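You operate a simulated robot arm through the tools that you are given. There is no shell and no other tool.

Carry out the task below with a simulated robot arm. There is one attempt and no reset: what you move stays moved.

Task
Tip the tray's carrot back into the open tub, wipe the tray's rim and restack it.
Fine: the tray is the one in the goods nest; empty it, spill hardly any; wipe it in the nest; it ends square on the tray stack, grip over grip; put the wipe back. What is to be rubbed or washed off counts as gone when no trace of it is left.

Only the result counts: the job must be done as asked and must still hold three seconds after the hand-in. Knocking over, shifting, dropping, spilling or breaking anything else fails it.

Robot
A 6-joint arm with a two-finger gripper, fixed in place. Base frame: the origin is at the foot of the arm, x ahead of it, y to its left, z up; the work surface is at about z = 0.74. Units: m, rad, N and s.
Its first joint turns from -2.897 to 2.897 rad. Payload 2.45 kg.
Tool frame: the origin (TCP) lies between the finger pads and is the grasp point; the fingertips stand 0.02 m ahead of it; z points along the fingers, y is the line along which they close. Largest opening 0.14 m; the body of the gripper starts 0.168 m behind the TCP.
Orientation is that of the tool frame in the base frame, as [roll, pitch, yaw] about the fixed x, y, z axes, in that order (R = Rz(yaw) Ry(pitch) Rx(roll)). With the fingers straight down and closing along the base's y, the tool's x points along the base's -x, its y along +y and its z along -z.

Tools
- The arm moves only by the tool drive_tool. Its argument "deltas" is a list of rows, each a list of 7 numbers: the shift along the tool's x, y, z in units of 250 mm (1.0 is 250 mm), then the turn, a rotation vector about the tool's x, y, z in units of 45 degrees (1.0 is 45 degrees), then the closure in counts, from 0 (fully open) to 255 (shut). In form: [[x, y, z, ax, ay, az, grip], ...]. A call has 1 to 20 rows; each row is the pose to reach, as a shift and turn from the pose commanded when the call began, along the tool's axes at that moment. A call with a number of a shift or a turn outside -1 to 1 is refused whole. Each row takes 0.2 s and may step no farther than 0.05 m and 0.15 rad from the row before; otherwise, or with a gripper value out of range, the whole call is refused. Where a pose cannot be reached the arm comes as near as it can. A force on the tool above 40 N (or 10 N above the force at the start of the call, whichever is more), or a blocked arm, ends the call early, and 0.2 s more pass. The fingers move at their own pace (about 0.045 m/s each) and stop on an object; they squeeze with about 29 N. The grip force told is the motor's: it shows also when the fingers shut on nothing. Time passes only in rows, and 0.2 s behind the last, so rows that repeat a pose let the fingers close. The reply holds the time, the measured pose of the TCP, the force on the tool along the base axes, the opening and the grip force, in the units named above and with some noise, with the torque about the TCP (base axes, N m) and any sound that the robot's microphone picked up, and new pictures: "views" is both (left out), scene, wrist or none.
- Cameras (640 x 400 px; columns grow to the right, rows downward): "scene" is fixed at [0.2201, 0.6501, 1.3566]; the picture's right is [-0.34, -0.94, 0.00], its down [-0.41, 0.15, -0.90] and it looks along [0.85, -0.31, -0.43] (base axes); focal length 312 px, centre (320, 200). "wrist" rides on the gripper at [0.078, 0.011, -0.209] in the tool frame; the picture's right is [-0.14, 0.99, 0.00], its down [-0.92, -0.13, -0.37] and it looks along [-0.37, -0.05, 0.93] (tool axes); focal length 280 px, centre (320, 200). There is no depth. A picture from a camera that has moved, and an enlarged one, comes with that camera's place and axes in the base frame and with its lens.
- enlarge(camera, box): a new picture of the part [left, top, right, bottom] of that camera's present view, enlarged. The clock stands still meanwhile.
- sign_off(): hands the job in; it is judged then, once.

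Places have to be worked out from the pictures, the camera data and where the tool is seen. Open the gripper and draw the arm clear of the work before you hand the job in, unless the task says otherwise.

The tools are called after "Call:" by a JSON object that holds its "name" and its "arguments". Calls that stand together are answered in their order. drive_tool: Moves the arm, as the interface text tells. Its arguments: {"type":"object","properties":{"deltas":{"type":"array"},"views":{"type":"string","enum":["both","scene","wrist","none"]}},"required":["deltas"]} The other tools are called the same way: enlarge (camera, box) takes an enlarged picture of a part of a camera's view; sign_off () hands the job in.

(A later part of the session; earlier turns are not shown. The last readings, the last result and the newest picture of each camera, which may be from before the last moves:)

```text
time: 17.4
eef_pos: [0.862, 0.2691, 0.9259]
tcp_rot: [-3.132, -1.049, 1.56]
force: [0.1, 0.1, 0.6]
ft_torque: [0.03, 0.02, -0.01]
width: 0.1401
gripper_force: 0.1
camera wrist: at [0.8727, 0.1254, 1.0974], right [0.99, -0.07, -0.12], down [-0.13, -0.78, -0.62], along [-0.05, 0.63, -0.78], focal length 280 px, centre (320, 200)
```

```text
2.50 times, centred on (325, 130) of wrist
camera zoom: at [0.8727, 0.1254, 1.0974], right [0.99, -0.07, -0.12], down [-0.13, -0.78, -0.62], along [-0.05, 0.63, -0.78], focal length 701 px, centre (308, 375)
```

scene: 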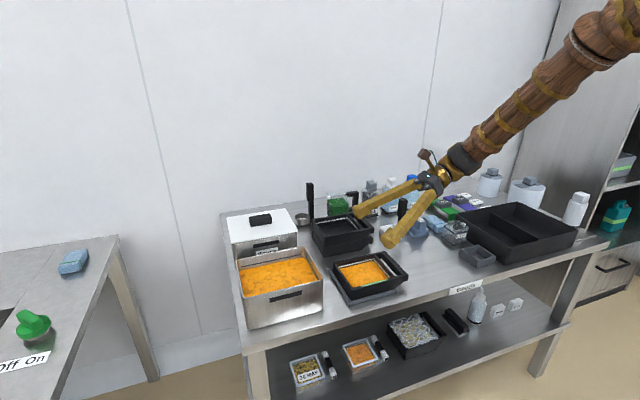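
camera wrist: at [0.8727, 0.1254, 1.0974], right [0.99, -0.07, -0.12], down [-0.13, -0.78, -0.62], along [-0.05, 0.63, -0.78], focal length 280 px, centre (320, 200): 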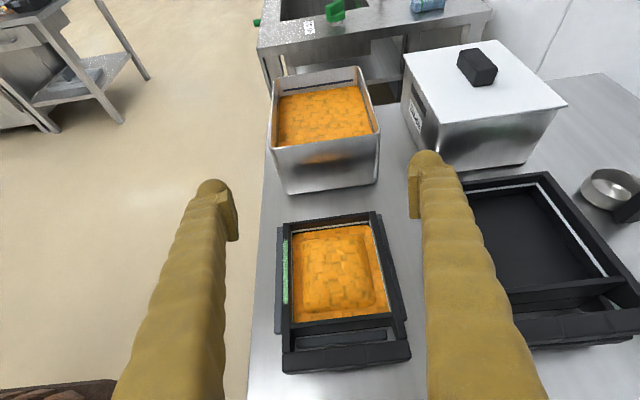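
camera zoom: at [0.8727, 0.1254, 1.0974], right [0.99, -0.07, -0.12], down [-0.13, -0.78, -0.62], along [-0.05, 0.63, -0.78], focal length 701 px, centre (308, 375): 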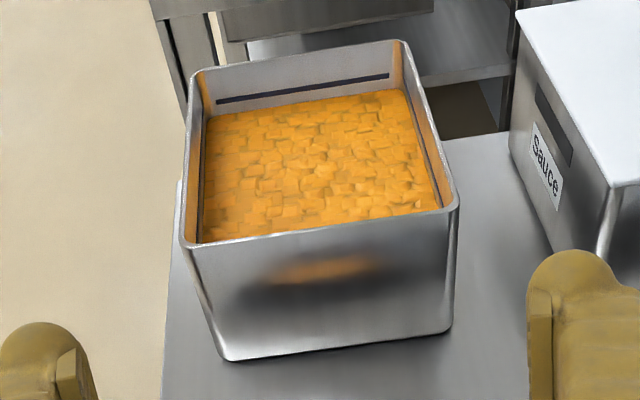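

I zoom tighter on the left and right walls to read the outer rim edges accurately.

Call:
{"name": "enlarge", "arguments": {"camera": "wrist", "box": [290, 210, 400, 280]}}

Call:
{"name": "enlarge", "arguments": {"camera": "wrist", "box": [270, 280, 420, 385]}}

```text
5.71 times, centred on (345, 245) of wrist
camera zoom: at [0.8727, 0.1254, 1.0974], right [0.99, -0.07, -0.12], down [-0.13, -0.78, -0.62], along [-0.05, 0.63, -0.78], focal length 1602 px, centre (177, -57)
```

zoom: 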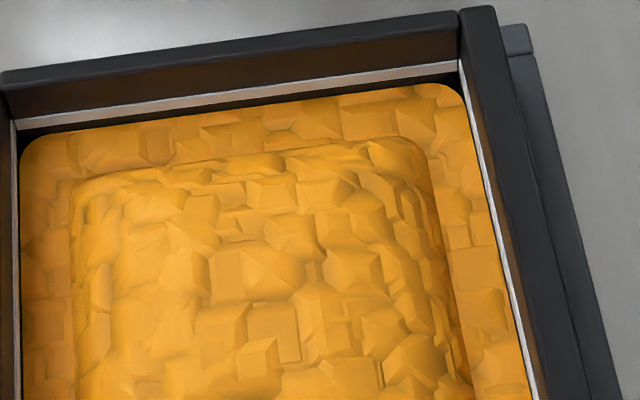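

```text
3.81 times, centred on (345, 332) of wrist
camera zoom: at [0.8727, 0.1254, 1.0974], right [0.99, -0.07, -0.12], down [-0.13, -0.78, -0.62], along [-0.05, 0.63, -0.78], focal length 1068 px, centre (225, -305)
```

zoom: 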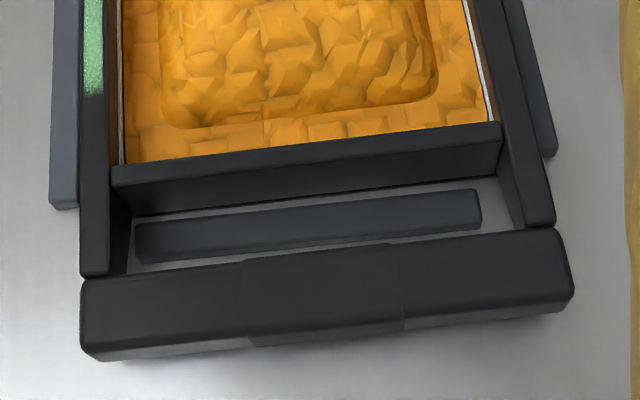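

Tray centre is x≈0.8625, so at full opening I have about 6 mm on each side. I lower straight down to z≈0.82 first, then check the clearance.

Call:
{"name": "drive_tool", "arguments": {"deltas": [[-0.0914, 0.001, 0.0537, 0, 0, 0, 0], [-0.1828, 0.002, 0.1074, 0, 0, 0, 0], [-0.2742, 0.003, 0.1611, 0, 0, 0, 0], [-0.3656, 0.004, 0.2148, 0, 0, 0, 0], [-0.3656, 0.004, 0.2148, 0, 0, 0, 0]], "views": "both"}}

Call:
{"name": "enlarge", "arguments": {"camera": "scene", "box": [320, 215, 460, 305]}}

Call:
{"name": "enlarge", "arguments": {"camera": "wrist", "box": [180, 140, 460, 320]}}

```text
time: 18.6
eef_pos: [0.8625, 0.2698, 0.8193]
tcp_rot: [-3.133, -1.051, 1.562]
force: [-0.4, 0.2, 0.3]
ft_torque: [-0.01, 0.01, -0.01]
width: 0.1397
gripper_force: 0.1
camera wrist: at [0.8726, 0.1264, 0.9912], right [0.99, -0.07, -0.12], down [-0.13, -0.78, -0.62], along [-0.05, 0.63, -0.78], focal length 280 px, centre (320, 200)
```

scene: 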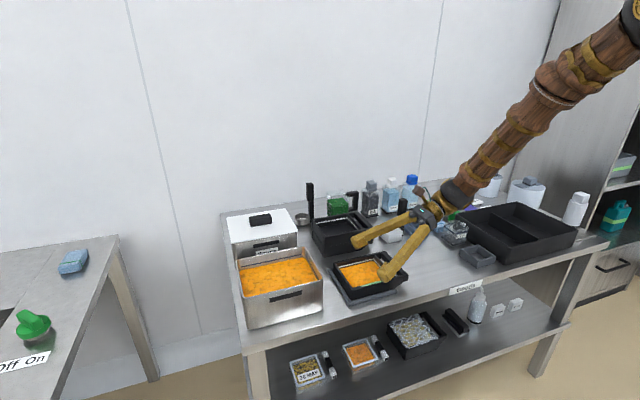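
wrist: 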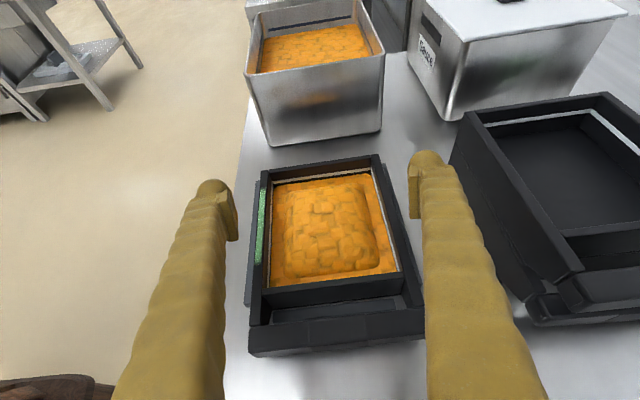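

```text
4.44 times, centred on (390, 260) of scene
camera zoom: at [0.2201, 0.6501, 1.3566], right [-0.34, -0.94, 0.0], down [-0.41, 0.15, -0.9], along [0.85, -0.31, -0.43], focal length 1388 px, centre (9, -67)
```

zoom: 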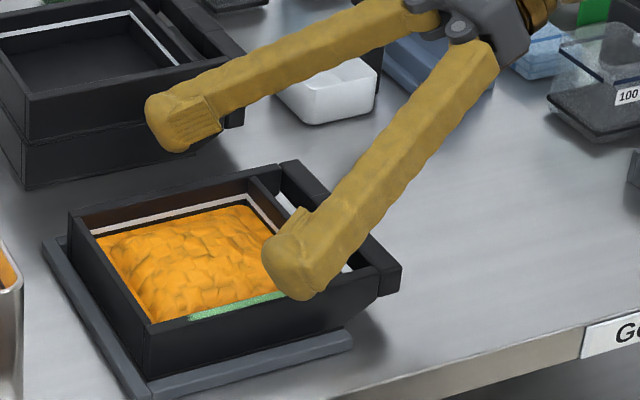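

```text
2.22 times, centred on (320, 230) of wrist
camera zoom: at [0.8726, 0.1264, 0.9912], right [0.99, -0.07, -0.12], down [-0.13, -0.78, -0.62], along [-0.05, 0.63, -0.78], focal length 623 px, centre (320, 133)
```

zoom: 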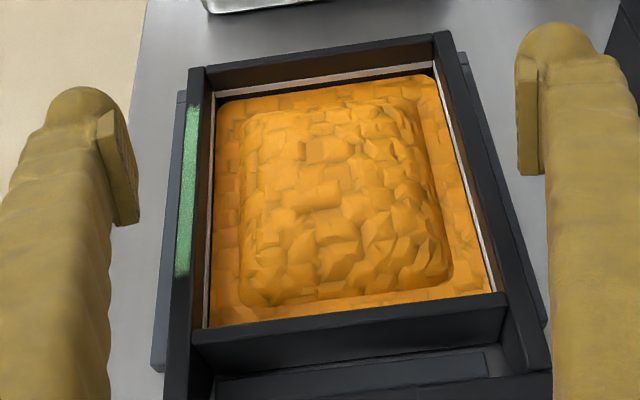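

The fingers straddle the tray evenly, with the tray centred at x≈0.862. I lower the last 35 mm gently to z 0.784.

Call:
{"name": "drive_tool", "arguments": {"deltas": [[-0.035, 0, 0.02, 0, 0, 0, 0], [-0.07, 0, 0.04, 0, 0, 0, 0], [-0.1, 0, 0.0575, 0, 0, 0, 0], [-0.1224, 0, 0.0704, 0, 0, 0, 0], [-0.1224, 0, 0.0704, 0, 0, 0, 0]], "views": "both"}}

Call:
{"name": "enlarge", "arguments": {"camera": "scene", "box": [320, 225, 440, 305]}}

Call:
{"name": "enlarge", "arguments": {"camera": "wrist", "box": [180, 100, 460, 280]}}

```text
time: 19.8
eef_pos: [0.8631, 0.2711, 0.7842]
tcp_rot: [-3.133, -1.051, 1.565]
force: [1.4, -0.2, 7.0]
ft_torque: [-0.19, -0.16, 0.01]
width: 0.1399
gripper_force: 0.1
camera wrist: at [0.8728, 0.1263, 0.9564], right [0.99, -0.07, -0.12], down [-0.13, -0.78, -0.62], along [-0.05, 0.63, -0.78], focal length 280 px, centre (320, 200)
```

scene: 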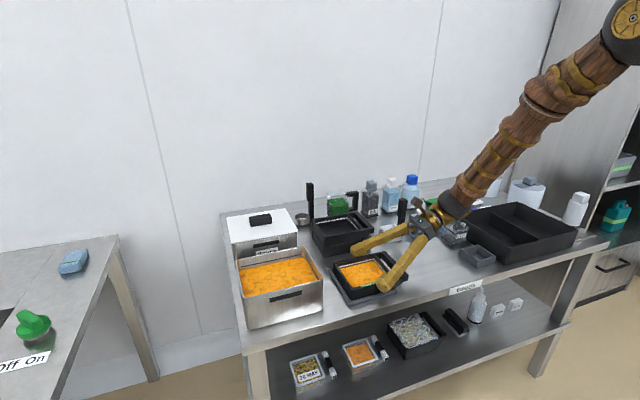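
wrist: 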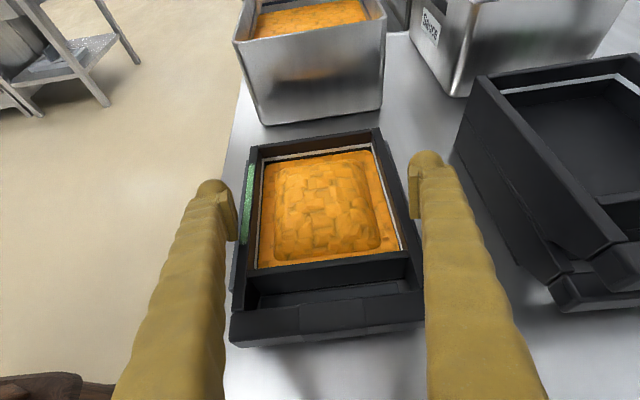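

```text
5.00 times, centred on (380, 265) of scene
camera zoom: at [0.2201, 0.6501, 1.3566], right [-0.34, -0.94, 0.0], down [-0.41, 0.15, -0.9], along [0.85, -0.31, -0.43], focal length 1562 px, centre (20, -125)
```

zoom: 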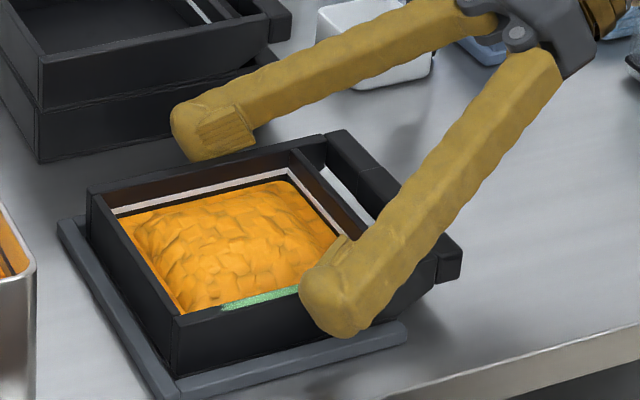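

```text
2.22 times, centred on (320, 190) of wrist
camera zoom: at [0.8728, 0.1263, 0.9564], right [0.99, -0.07, -0.12], down [-0.13, -0.78, -0.62], along [-0.05, 0.63, -0.78], focal length 623 px, centre (320, 222)
```

zoom: 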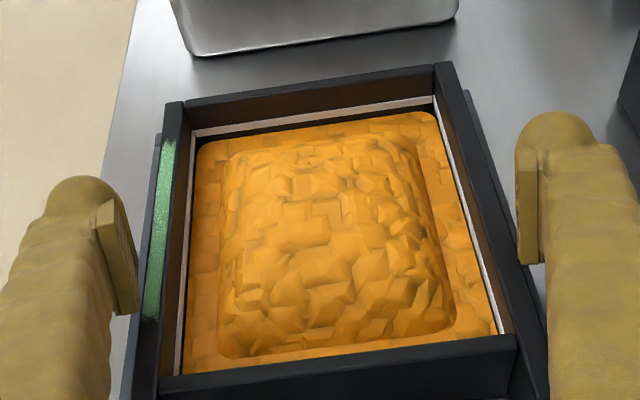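

There is a light 7 N contact with its centre behind the TCP, so the shallow finger angle is probably brushing the rim. I raise, steepen the tool to 45° and come back down to the same height.

Call:
{"name": "drive_tool", "arguments": {"deltas": [[0.0347, -0.002, -0.02, 0, 0, 0, 0], [0.0694, -0.004, -0.0399, 0, -0.11, 0, 0], [0.0694, -0.004, -0.0399, 0, -0.22, 0, 0], [0.0694, -0.004, -0.0399, 0, -0.333, 0, 0], [0.0694, -0.004, -0.0399, 0, -0.333, 0, 0], [0.0347, -0.004, -0.02, 0, -0.333, 0, 0], [0.0174, -0.004, -0.01, 0, -0.333, 0, 0], [0.0, -0.004, 0.0, 0, -0.333, 0, 0]], "views": "scene"}}

```text
time: 21.6
eef_pos: [0.8619, 0.2706, 0.7836]
tcp_rot: [-3.135, -0.791, 1.564]
force: [-0.6, -0.5, -0.3]
ft_torque: [0.03, -0.04, -0.04]
width: 0.14
gripper_force: 0.0
```

scene: 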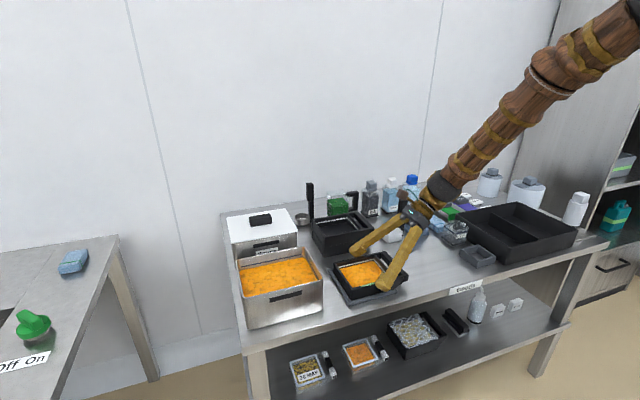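

No contact at 45° with z 0.784. I go 2.5 mm lower and close on the tray's walls.

Call:
{"name": "drive_tool", "arguments": {"deltas": [[-0.0071, 0, 0.007, 0, 0, 0, 0], [-0.0071, 0, 0.007, 0, 0, 0, 40], [-0.0071, 0, 0.007, 0, 0, 0, 60], [-0.0071, 0, 0.007, 0, 0, 0, 255], [-0.0071, 0, 0.007, 0, 0, 0, 255], [-0.0071, 0, 0.007, 0, 0, 0, 255]], "views": "both"}}

Call:
{"name": "enlarge", "arguments": {"camera": "scene", "box": [320, 225, 440, 305]}}

Call:
{"name": "enlarge", "arguments": {"camera": "wrist", "box": [180, 100, 460, 280]}}

```text
time: 23.0
eef_pos: [0.8628, 0.2701, 0.7826]
tcp_rot: [-3.134, -0.79, 1.565]
force: [0.3, -2.1, 4.4]
ft_torque: [-0.14, 0.0, 0.03]
width: 0.1353
gripper_force: 28.6
camera wrist: at [0.8721, 0.176, 0.9848], right [0.99, -0.1, -0.1], down [-0.13, -0.91, -0.39], along [-0.05, 0.4, -0.91], focal length 280 px, centre (320, 200)
```

scene: 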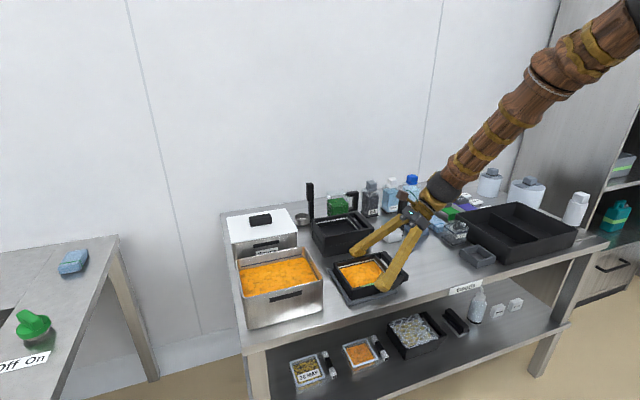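
wrist: 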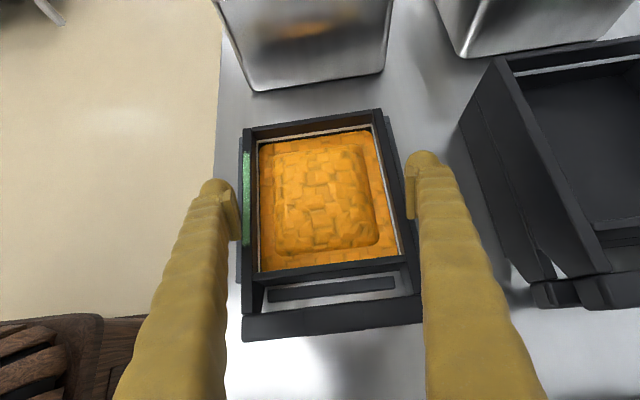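

```text
5.00 times, centred on (380, 265) of scene
camera zoom: at [0.2201, 0.6501, 1.3566], right [-0.34, -0.94, 0.0], down [-0.41, 0.15, -0.9], along [0.85, -0.31, -0.43], focal length 1562 px, centre (20, -125)
```

zoom: 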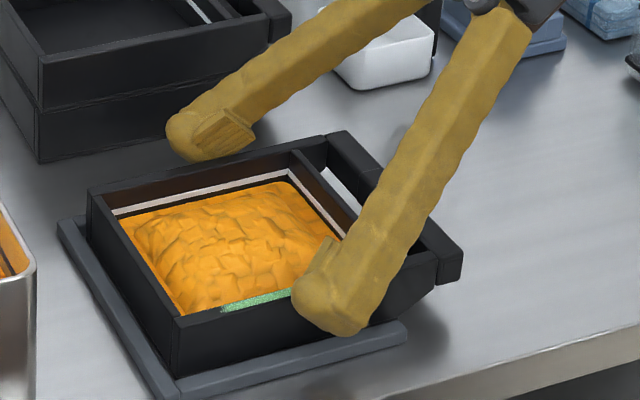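

```text
2.22 times, centred on (320, 190) of wrist
camera zoom: at [0.8721, 0.176, 0.9848], right [0.99, -0.1, -0.1], down [-0.13, -0.91, -0.39], along [-0.05, 0.4, -0.91], focal length 623 px, centre (320, 222)
```

zoom: 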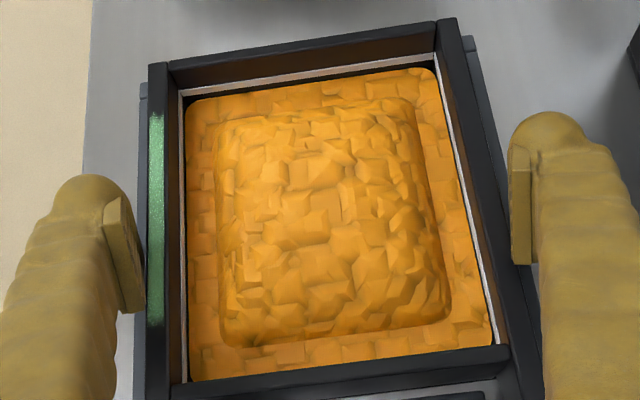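

The fingers stopped at 0.135 m with 28.6 N, so the tray walls are held. I do a slow 15 mm test lift and check the load and whether the tray stays level.

Call:
{"name": "drive_tool", "arguments": {"deltas": [[0.0142, 0, -0.0141, 0, 0, 0, 255], [0.0284, 0, -0.0281, 0, 0, 0, 255], [0.0426, 0, -0.0422, 0, 0, 0, 255], [0.0426, 0, -0.0422, 0, 0, 0, 255]], "views": "both"}}

Call:
{"name": "enlarge", "arguments": {"camera": "scene", "box": [320, 225, 440, 305]}}

Call:
{"name": "enlarge", "arguments": {"camera": "wrist", "box": [180, 100, 460, 380]}}

```text
time: 24.0
eef_pos: [0.862, 0.2711, 0.7975]
tcp_rot: [-3.134, -0.788, 1.566]
force: [0.1, -0.1, -2.5]
ft_torque: [0.01, -0.02, -0.02]
width: 0.1296
gripper_force: 28.8
camera wrist: at [0.8722, 0.1756, 0.9996], right [0.99, -0.1, -0.1], down [-0.13, -0.91, -0.39], along [-0.05, 0.4, -0.91], focal length 280 px, centre (320, 200)
```

scene: 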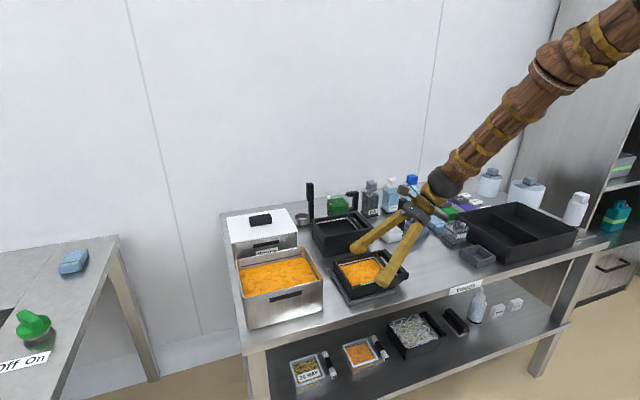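
wrist: 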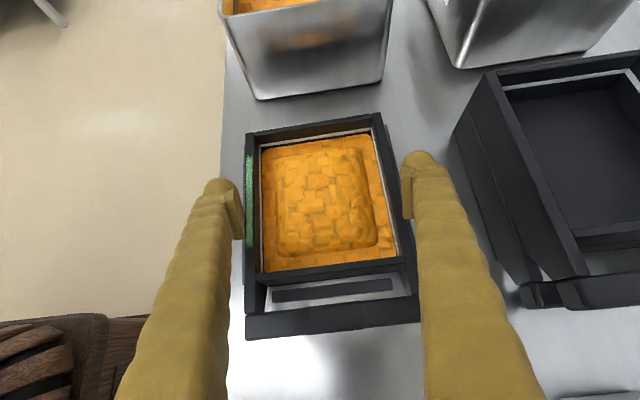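

```text
5.00 times, centred on (380, 265) of scene
camera zoom: at [0.2201, 0.6501, 1.3566], right [-0.34, -0.94, 0.0], down [-0.41, 0.15, -0.9], along [0.85, -0.31, -0.43], focal length 1562 px, centre (20, -125)
```

zoom: 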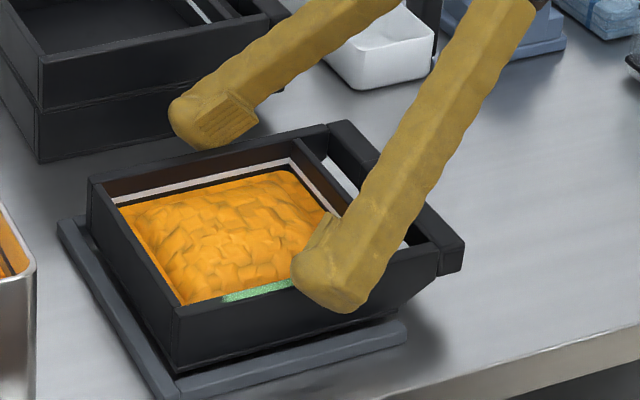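

```text
1.43 times, centred on (320, 240) of wrist
camera zoom: at [0.8722, 0.1756, 0.9996], right [0.99, -0.1, -0.1], down [-0.13, -0.91, -0.39], along [-0.05, 0.4, -0.91], focal length 401 px, centre (320, 143)
```

zoom: 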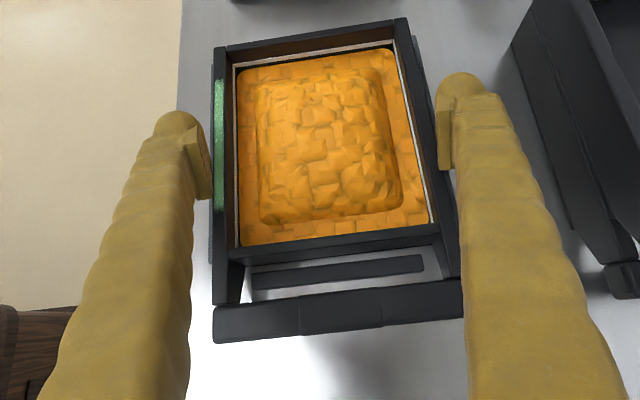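

The fingers closed on to 0.130 m as they cleared the nest rails, and the tool now carries about 2.5 N. I lift another 25 mm to confirm the tray comes with it.

Call:
{"name": "drive_tool", "arguments": {"deltas": [[0.0142, 0, -0.0141, 0, 0, 0, 255], [0.0284, 0, -0.0281, 0, 0, 0, 255], [0.0497, 0, -0.0492, 0, 0, 0, 255], [0.071, 0, -0.0703, 0, 0, 0, 255], [0.071, 0, -0.0703, 0, 0, 0, 255]], "views": "both"}}

Call:
{"name": "enlarge", "arguments": {"camera": "scene", "box": [320, 225, 440, 305]}}

```text
time: 25.2
eef_pos: [0.8621, 0.2698, 0.8202]
tcp_rot: [-3.134, -0.788, 1.565]
force: [-0.5, -0.8, -2.1]
ft_torque: [-0.03, 0.0, -0.01]
width: 0.1299
gripper_force: 28.7
camera wrist: at [0.872, 0.1758, 1.0247], right [0.99, -0.1, -0.1], down [-0.13, -0.91, -0.39], along [-0.06, 0.4, -0.91], focal length 280 px, centre (320, 200)
```

scene: 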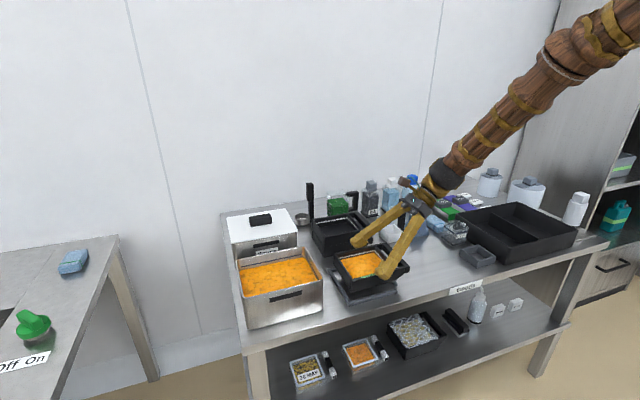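
wrist: 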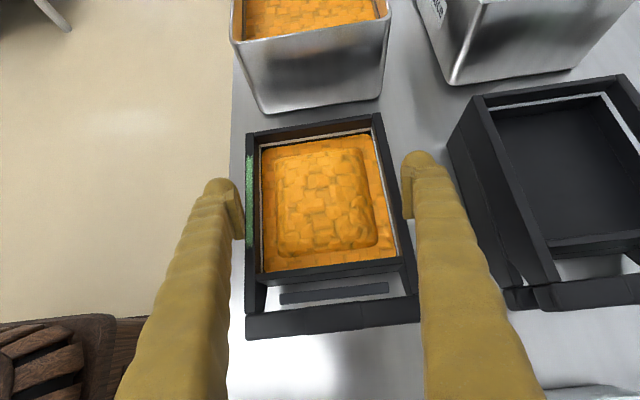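

```text
5.00 times, centred on (380, 265) of scene
camera zoom: at [0.2201, 0.6501, 1.3566], right [-0.34, -0.94, 0.0], down [-0.41, 0.15, -0.9], along [0.85, -0.31, -0.43], focal length 1562 px, centre (20, -125)
```

zoom: 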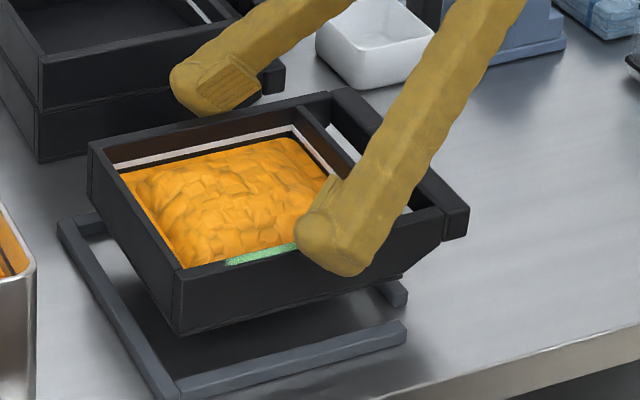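

The tray is lifted clear of the nest, level, with almost no torque about the TCP and a load of about 2.3 N. I raise it to z≈0.955 and then move it level over to the tub's near side.

Call:
{"name": "drive_tool", "arguments": {"deltas": [[0.05, 0.002, -0.05, 0, 0, 0, 255], [0.13, 0.005, -0.13, 0, 0, 0, 255], [0.22, 0.008, -0.22, 0, 0, 0, 255], [0.31, 0.012, -0.31, 0, 0, 0, 255], [0.3829, 0.016, -0.3809, 0, 0, 0, 255], [0.42, 0.016, -0.344, 0, 0, 0, 255], [0.49, 0.016, -0.273, 0, 0, 0, 255], [0.57, 0.016, -0.193, 0, 0, 0, 255], [0.65, 0.016, -0.112, 0, 0, 0, 255], [0.72, 0.016, -0.042, 0, 0, 0, 255], [0.7779, 0.016, 0.0161, 0, 0, 0, 255], [0.7779, 0.016, 0.0161, 0, 0, 0, 255]], "views": "both"}}

```text
time: 27.8
eef_pos: [0.8672, 0.41, 0.9571]
tcp_rot: [-3.135, -0.789, 1.567]
force: [-0.1, -0.3, -2.4]
ft_torque: [0.02, -0.01, 0.0]
width: 0.1295
gripper_force: 29.0
camera wrist: at [0.8771, 0.3155, 1.1599], right [0.99, -0.1, -0.1], down [-0.13, -0.91, -0.39], along [-0.05, 0.4, -0.91], focal length 280 px, centre (320, 200)
```

scene: 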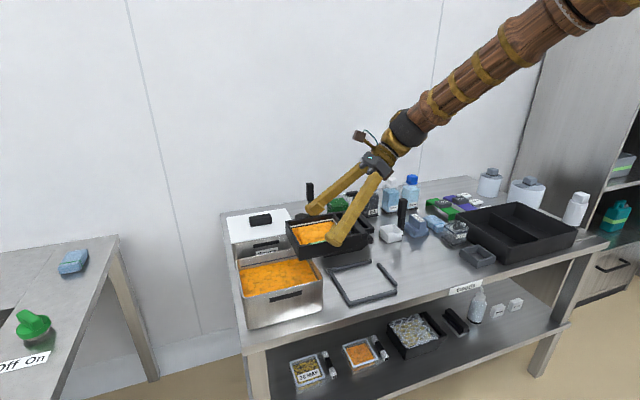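
wrist: 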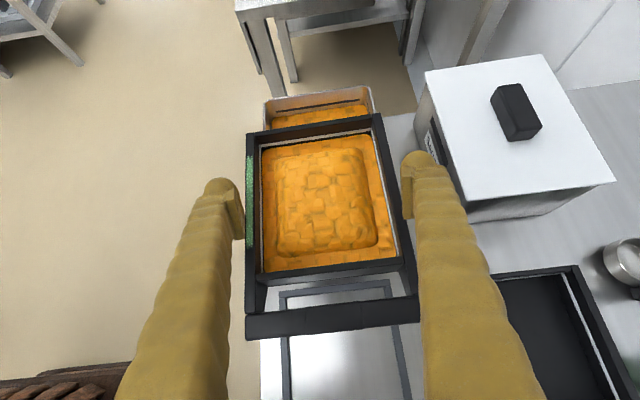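

The tray is over the tub's near-y side, level, and the tub spans x 0.794–0.952, y 0.435–0.622. I tilt the +y edge down to 45° slowly, keeping that lip about 4 cm inside the tub wall.

Call:
{"name": "drive_tool", "arguments": {"deltas": [[0.006, 0.002, 0.006, 0, -0.143, 0, 255], [0.012, 0.004, 0.012, 0, -0.286, 0, 255], [0.018, 0.006, 0.018, 0, -0.429, 0, 255], [0.024, 0.008, 0.024, 0, -0.571, 0, 255], [0.03, 0.01, 0.03, 0, -0.714, 0, 255], [0.036, 0.012, 0.036, 0, -0.857, 0, 255], [0.0423, 0.012, 0.0425, 0, -1.0, 0, 255], [0.0423, 0.012, 0.0425, 0, -1.0, 0, 255]], "views": "both"}}

Call:
{"name": "enlarge", "arguments": {"camera": "scene", "box": [220, 180, 400, 330]}}

```text
time: 29.6
eef_pos: [0.8696, 0.4252, 0.9572]
tcp_rot: [-3.135, -0.001, 1.57]
force: [0.8, -0.7, -2.5]
ft_torque: [0.04, 0.02, 0.01]
width: 0.1295
gripper_force: 28.7
camera wrist: at [0.8801, 0.5017, 1.1667], right [0.99, -0.14, 0.0], down [-0.13, -0.92, 0.37], along [-0.06, -0.36, -0.93], focal length 280 px, centre (320, 200)
```

scene: 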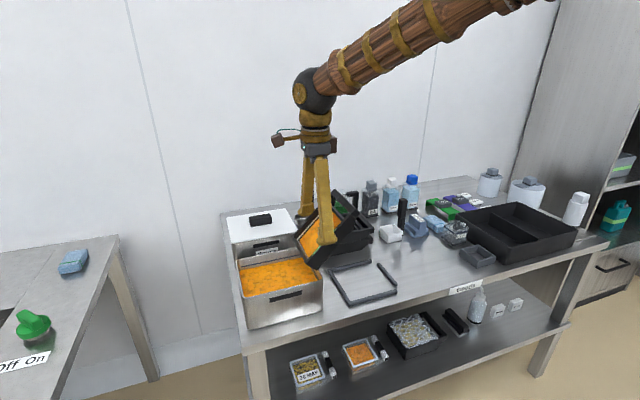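
wrist: 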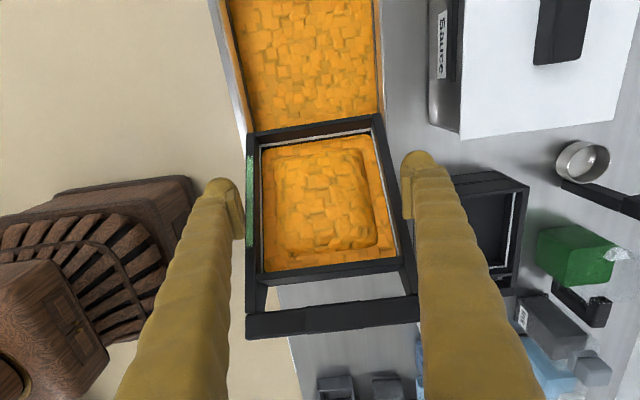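

```text
2.67 times, centred on (310, 255) of scene
camera zoom: at [0.2201, 0.6501, 1.3566], right [-0.34, -0.94, 0.0], down [-0.41, 0.15, -0.9], along [0.85, -0.31, -0.43], focal length 833 px, centre (347, 53)
```

zoom: 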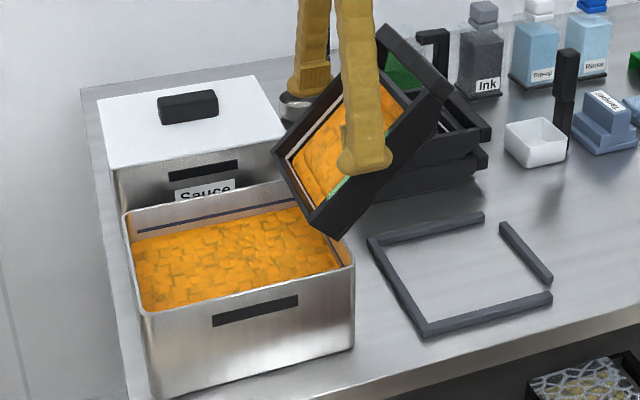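

At 45° the heap is still holding and nothing has spilled; the tool is vertical with about 3.5 cm of lip inside the tub. I now swing the tray's yaw by 45° while tilting to 60°, so the wrist stays in reach for the rest of the pour.

Call:
{"name": "drive_tool", "arguments": {"deltas": [[0.0234, 0.0052, 0, -0.0163, -0.0395, -0.1243, 255], [0.0468, 0.0104, 0, -0.0327, -0.0789, -0.2485, 255], [0.0701, 0.0156, 0, -0.049, -0.1184, -0.3728, 255], [0.0935, 0.0208, 0, -0.0654, -0.1578, -0.497, 255], [0.1169, 0.026, 0, -0.0817, -0.1973, -0.6213, 255], [0.1403, 0.0312, 0, -0.098, -0.2367, -0.7455, 255], [0.1636, 0.0364, 0, -0.1144, -0.2762, -0.8698, 255], [0.187, 0.0416, 0, -0.1307, -0.3156, -0.994, 255], [0.187, 0.0416, 0, -0.1307, -0.3156, -0.994, 255]], "views": "both"}}

Call:
{"name": "enlarge", "arguments": {"camera": "scene", "box": [220, 180, 400, 330]}}

```text
time: 31.6
eef_pos: [0.8806, 0.4724, 0.9571]
tcp_rot: [-3.142, 0.257, 2.356]
force: [0.3, 0.2, -1.4]
ft_torque: [0.03, 0.03, 0.02]
width: 0.129
gripper_force: 28.8
camera wrist: at [0.7956, 0.5696, 1.14], right [0.79, 0.61, 0.03], down [0.47, -0.65, 0.59], along [0.38, -0.45, -0.81], focal length 280 px, centre (320, 200)
```

scene: 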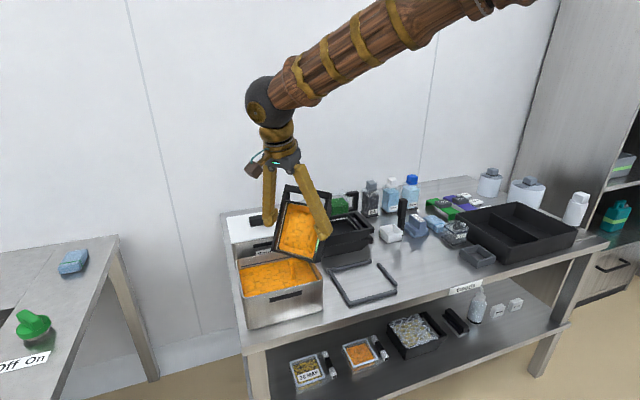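
wrist: 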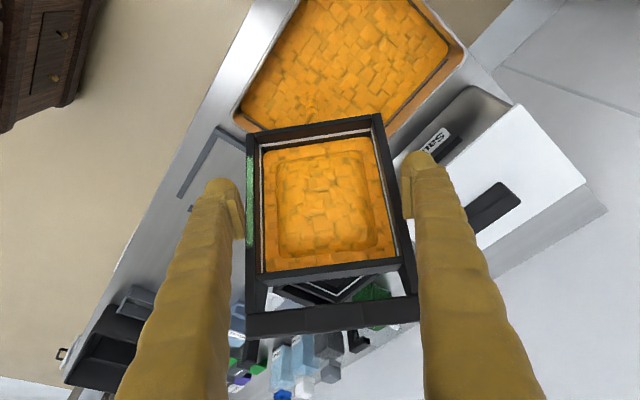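

```text
2.67 times, centred on (310, 255) of scene
camera zoom: at [0.2201, 0.6501, 1.3566], right [-0.34, -0.94, 0.0], down [-0.41, 0.15, -0.9], along [0.85, -0.31, -0.43], focal length 833 px, centre (347, 53)
```

zoom: 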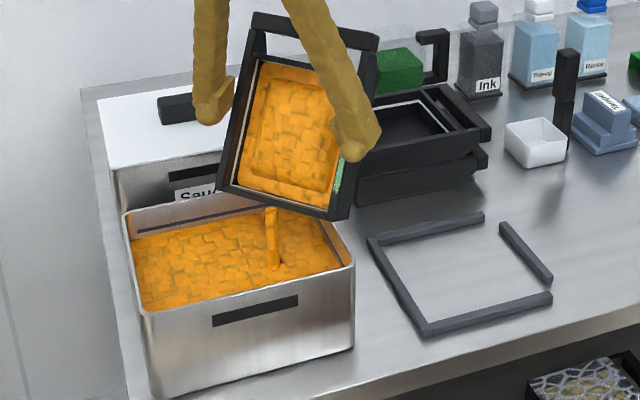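

Carrot is now streaming from the lip's middle into the tub, and the load has dropped to about 1.4 N. I hold this tilt for a while to let it run.

Call:
{"name": "drive_tool", "arguments": {"deltas": [[0, 0, 0, 0, 0, 0, 255], [0, 0, 0, 0, 0, 0, 255], [0, 0, 0, 0, 0, 0, 255], [0, 0, 0, 0, 0, 0, 255], [0, 0, 0, 0, 0, 0, 255], [0, 0, 0, 0, 0, 0, 255], [0, 0, 0, 0, 0, 0, 255]], "views": "both"}}

Call:
{"name": "enlarge", "arguments": {"camera": "scene", "box": [220, 180, 400, 330]}}

Call:
{"name": "enlarge", "arguments": {"camera": "wrist", "box": [220, 80, 440, 350]}}

```text
time: 33.2
eef_pos: [0.8811, 0.4722, 0.9579]
tcp_rot: [-3.14, 0.254, 2.355]
force: [-0.3, 0.8, -1.3]
ft_torque: [0.03, 0.05, 0.03]
width: 0.1286
gripper_force: 29.1
camera wrist: at [0.7957, 0.5696, 1.14], right [0.79, 0.61, 0.03], down [0.47, -0.65, 0.59], along [0.38, -0.45, -0.81], focal length 280 px, centre (320, 200)
```

scene: 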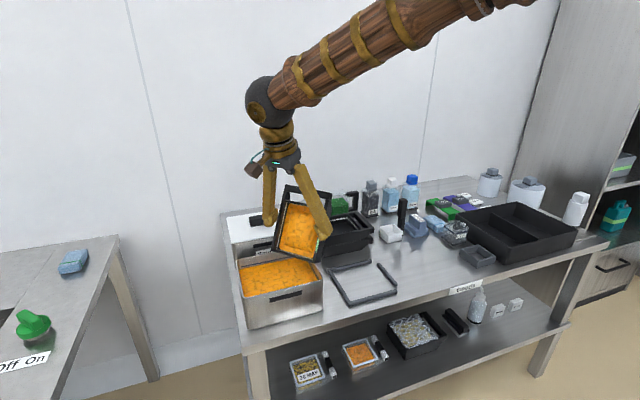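
wrist: 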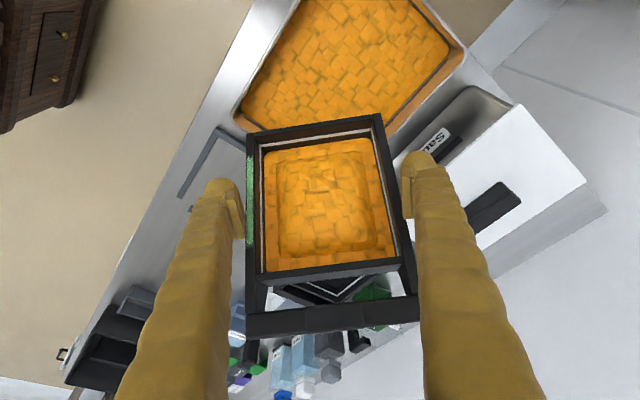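

```text
2.67 times, centred on (310, 255) of scene
camera zoom: at [0.2201, 0.6501, 1.3566], right [-0.34, -0.94, 0.0], down [-0.41, 0.15, -0.9], along [0.85, -0.31, -0.43], focal length 833 px, centre (347, 53)
```

zoom: 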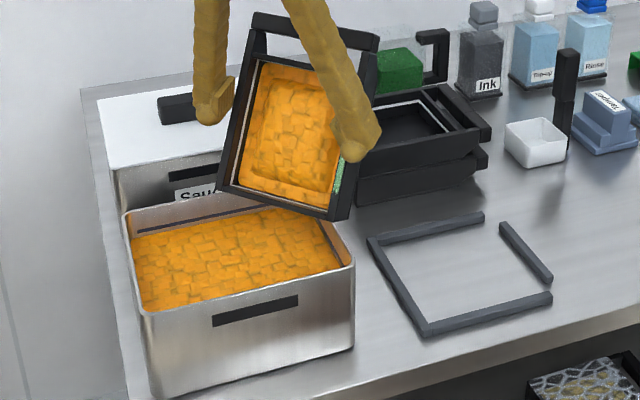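

```text
1.48 times, centred on (330, 215) of wrist
camera zoom: at [0.7957, 0.5696, 1.14], right [0.79, 0.61, 0.03], down [0.47, -0.65, 0.59], along [0.38, -0.45, -0.81], focal length 415 px, centre (305, 178)
```

zoom: 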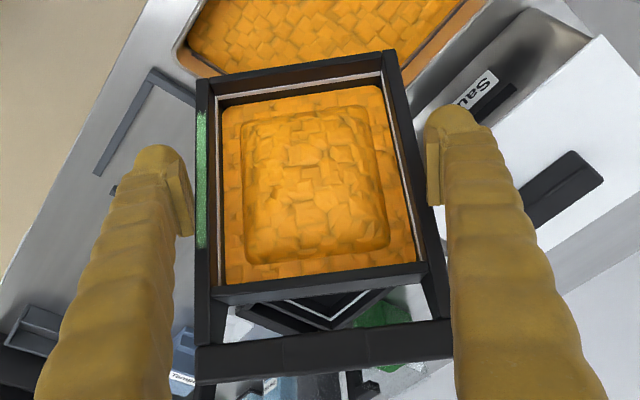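

The flow paused at 60° with much carrot still in the tray. I tilt on to 90° about the tray's own axis, shifting so the lip stays over the tub's middle.

Call:
{"name": "drive_tool", "arguments": {"deltas": [[0.018, 0.008, -0.005, 0, -0.095, 0, 255], [0.036, 0.016, -0.01, 0, -0.19, 0, 255], [0.054, 0.024, -0.0144, 0, -0.286, 0, 255], [0.072, 0.0323, -0.0192, 0, -0.381, 0, 255], [0.09, 0.0404, -0.024, 0, -0.476, 0, 255], [0.108, 0.0485, -0.0289, 0, -0.572, 0, 255], [0.1257, 0.0566, -0.0337, 0, -0.667, 0, 255], [0.1257, 0.0566, -0.0337, 0, -0.667, 0, 255]], "views": "both"}}

Call:
{"name": "enlarge", "arguments": {"camera": "scene", "box": [220, 180, 400, 330]}}

```text
time: 35.0
eef_pos: [0.8664, 0.5048, 0.9588]
tcp_rot: [-3.14, 0.78, 2.356]
force: [-0.2, 0.6, -0.5]
ft_torque: [0.02, 0.04, 0.02]
width: 0.1285
gripper_force: 29.3
camera wrist: at [0.7301, 0.6547, 1.0519], right [0.77, 0.63, 0.1], down [0.19, -0.37, 0.91], along [0.61, -0.68, -0.4], focal length 280 px, centre (320, 200)
```

scene: 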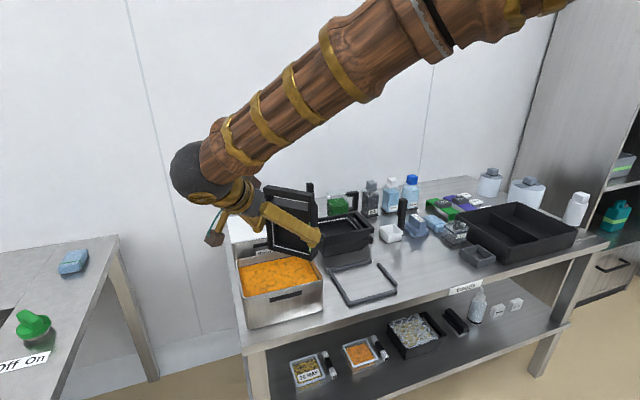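
wrist: 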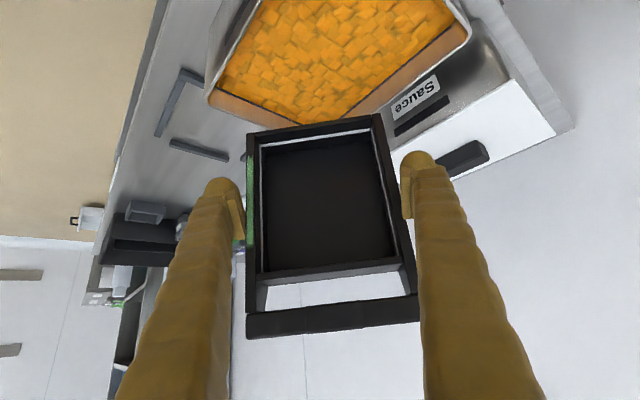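

```text
2.67 times, centred on (310, 255) of scene
camera zoom: at [0.2201, 0.6501, 1.3566], right [-0.34, -0.94, 0.0], down [-0.41, 0.15, -0.9], along [0.85, -0.31, -0.43], focal length 833 px, centre (347, 53)
```

zoom: 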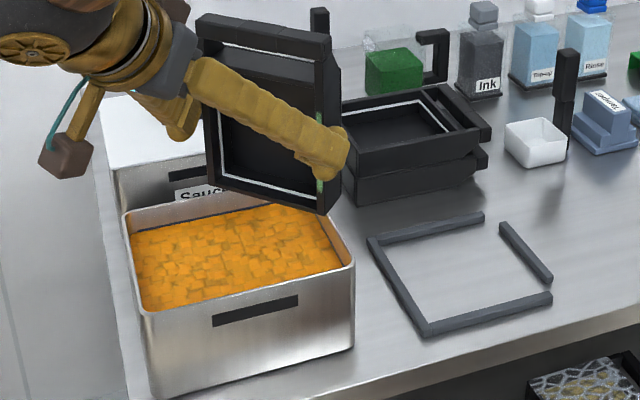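

The tray looks empty at 90°. I zoom inside it for leftovers before tilting slightly further to shake out anything left.

Call:
{"name": "enlarge", "arguments": {"camera": "wrist", "box": [230, 100, 430, 350]}}

Call:
{"name": "drive_tool", "arguments": {"deltas": [[0, 0, 0, 0, -0.1, 0, 255], [0, 0, 0, 0, -0.2, 0, 255], [0, 0, 0, 0, -0.3, 0, 255], [0, 0, 0, 0, -0.4, 0, 255], [0, 0, 0, 0, -0.5, 0, 255], [0, 0, 0, 0, -0.5, 0, 255], [0, 0, 0, 0, -0.5, 0, 255], [0, 0, 0, 0, -0.5, 0, 255]], "views": "both"}}

Call:
{"name": "enlarge", "arguments": {"camera": "wrist", "box": [230, 100, 430, 350]}}

Call:
{"name": "enlarge", "arguments": {"camera": "scene", "box": [220, 180, 400, 330]}}

```text
1.60 times, centred on (330, 225) of wrist
camera zoom: at [0.7301, 0.6547, 1.0519], right [0.77, 0.63, 0.1], down [0.19, -0.37, 0.91], along [0.61, -0.68, -0.4], focal length 449 px, centre (304, 160)
```

zoom: 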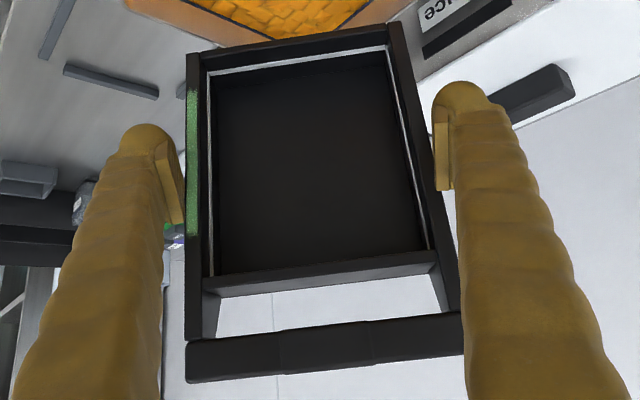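

```text
time: 36.8
eef_pos: [0.8669, 0.5062, 0.9573]
tcp_rot: [-3.14, 1.173, 2.359]
force: [0.4, -0.1, -0.7]
ft_torque: [0.03, 0.0, 0.01]
width: 0.1283
gripper_force: 29.7
camera wrist: at [0.7159, 0.6691, 0.9667], right [0.74, 0.66, 0.13], down [-0.08, -0.1, 0.99], along [0.67, -0.74, -0.02], focal length 280 px, centre (320, 200)
```

scene: 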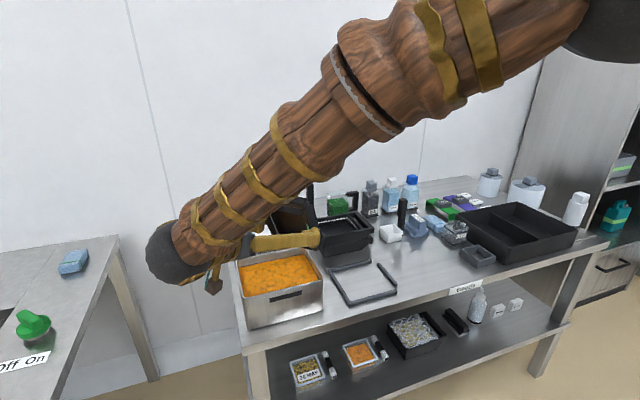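
wrist: 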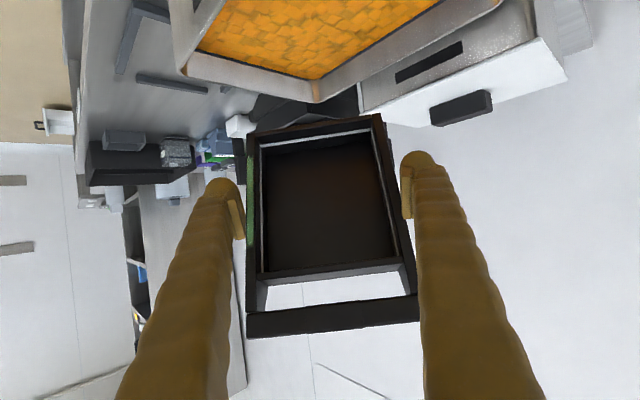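

```text
1.60 times, centred on (330, 225) of wrist
camera zoom: at [0.7159, 0.6691, 0.9667], right [0.74, 0.66, 0.13], down [-0.08, -0.1, 0.99], along [0.67, -0.74, -0.02], focal length 449 px, centre (304, 160)
```

zoom: 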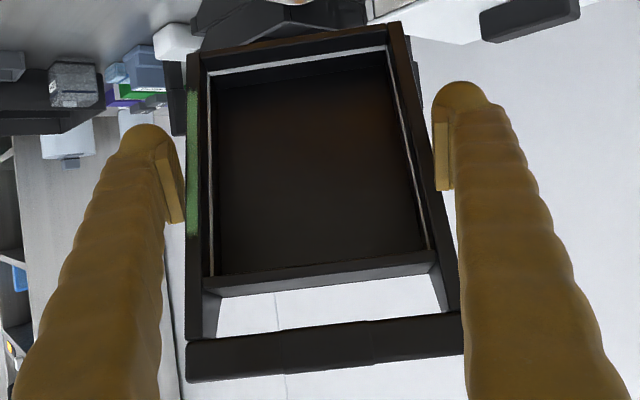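

```text
2.67 times, centred on (310, 255) of scene
camera zoom: at [0.2201, 0.6501, 1.3566], right [-0.34, -0.94, 0.0], down [-0.41, 0.15, -0.9], along [0.85, -0.31, -0.43], focal length 833 px, centre (347, 53)
```

zoom: 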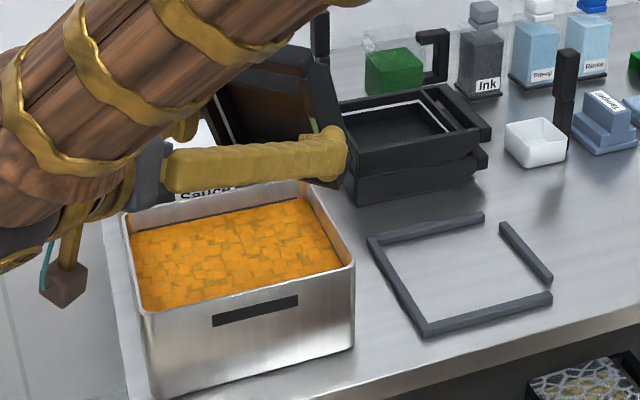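

The tray is completely empty and no carrot lies on the table. I retrace the pour path, first back to the 90° tilt and then to 60°.

Call:
{"name": "drive_tool", "arguments": {"deltas": [[0, 0, 0, 0, 0.125, 0, 255], [0, 0, 0, 0, 0.25, 0, 255], [0, 0, 0, 0, 0.375, 0, 255], [0, 0, 0, 0, 0.5, 0, 255]], "views": "none"}}

Call:
{"name": "drive_tool", "arguments": {"deltas": [[-0.019, -0.01, 0.019, 0, 0.133, 0, 255], [-0.038, -0.0206, 0.038, 0, 0.267, 0, 255], [-0.057, -0.031, 0.057, 0, 0.4, 0, 255], [-0.076, -0.041, 0.076, 0, 0.533, 0, 255], [-0.0948, -0.0515, 0.0948, 0, 0.667, 0, 255]], "views": "none"}}

```text
time: 37.8
eef_pos: [0.8656, 0.5051, 0.9582]
tcp_rot: [-3.137, 0.779, 2.359]
force: [-0.3, 0.8, -0.2]
ft_torque: [0.01, 0.01, 0.01]
width: 0.1284
gripper_force: 28.8
```

```text
time: 39.0
eef_pos: [0.8814, 0.4732, 0.957]
tcp_rot: [-3.141, 0.256, 2.357]
force: [0.4, -0.2, -1.4]
ft_torque: [-0.04, -0.01, 0.01]
width: 0.128
gripper_force: 28.7
```

Reversing the yaw and tilt back to 45°, tool vertical, along the same path.

Call:
{"name": "drive_tool", "arguments": {"deltas": [[-0.0141, -0.0242, 0.0038, 0.0187, 0.0451, 0.142, 255], [-0.0283, -0.0483, 0.0076, 0.0373, 0.0902, 0.284, 255], [-0.0424, -0.0725, 0.0114, 0.056, 0.1353, 0.426, 255], [-0.0565, -0.0966, 0.0151, 0.0747, 0.1803, 0.568, 255], [-0.0706, -0.1208, 0.0189, 0.0934, 0.2254, 0.71, 255], [-0.0848, -0.1449, 0.0227, 0.112, 0.2705, 0.852, 255], [-0.0989, -0.1691, 0.0265, 0.1307, 0.3156, 0.994, 255], [-0.0989, -0.1691, 0.0265, 0.1307, 0.3156, 0.994, 255]], "views": "scene"}}

```text
time: 40.8
eef_pos: [0.8707, 0.424, 0.9571]
tcp_rot: [-3.136, -0.001, 1.569]
force: [-0.3, -0.7, -1.3]
ft_torque: [0.02, 0.02, 0.01]
width: 0.1278
gripper_force: 28.8
```

scene: 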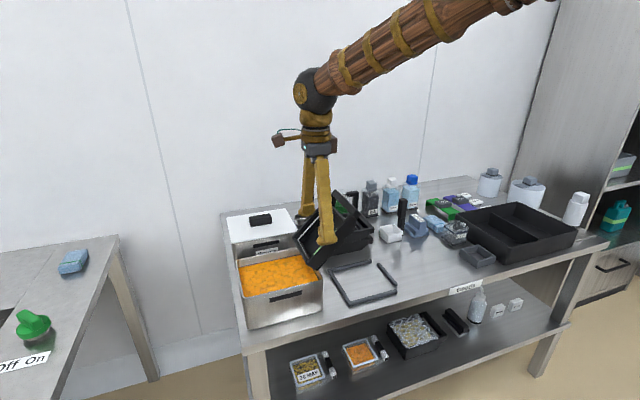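

Now leveling the tray again while moving it back above the nest at z≈0.957.

Call:
{"name": "drive_tool", "arguments": {"deltas": [[-0.05, -0.004, 0, 0, 0.143, 0, 255], [-0.15, -0.008, 0, 0, 0.286, 0, 255], [-0.25, -0.012, 0, 0, 0.429, 0, 255], [-0.35, -0.018, 0, 0, 0.571, 0, 255], [-0.45, -0.024, 0, 0, 0.714, 0, 255], [-0.54, -0.03, 0, 0, 0.857, 0, 255], [-0.616, -0.0328, 0, 0, 1.0, 0, 255], [-0.616, -0.0328, 0, 0, 1.0, 0, 255]], "views": "both"}}

```text
time: 42.6
eef_pos: [0.8621, 0.2701, 0.9563]
tcp_rot: [-3.136, -0.791, 1.565]
force: [-0.6, -0.8, 1.1]
ft_torque: [-0.03, -0.02, 0.0]
width: 0.0001
gripper_force: 28.7
camera wrist: at [0.8722, 0.1752, 1.1593], right [0.99, -0.1, -0.1], down [-0.13, -0.91, -0.39], along [-0.05, 0.4, -0.91], focal length 280 px, centre (320, 200)
```

scene: 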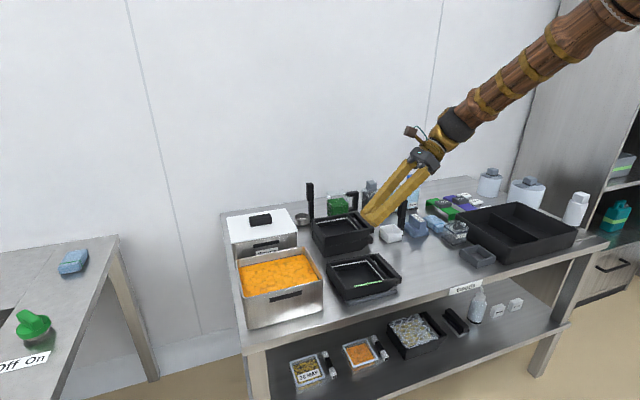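
wrist: 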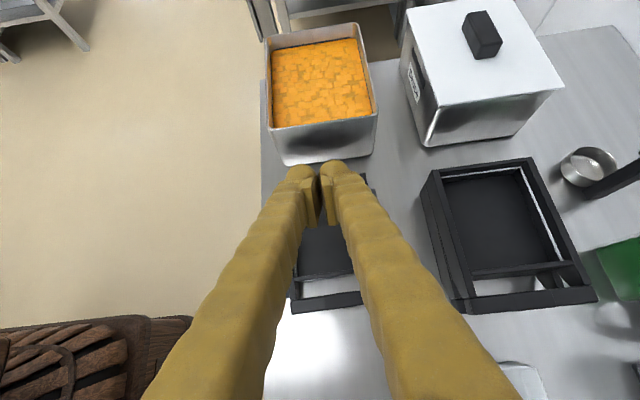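

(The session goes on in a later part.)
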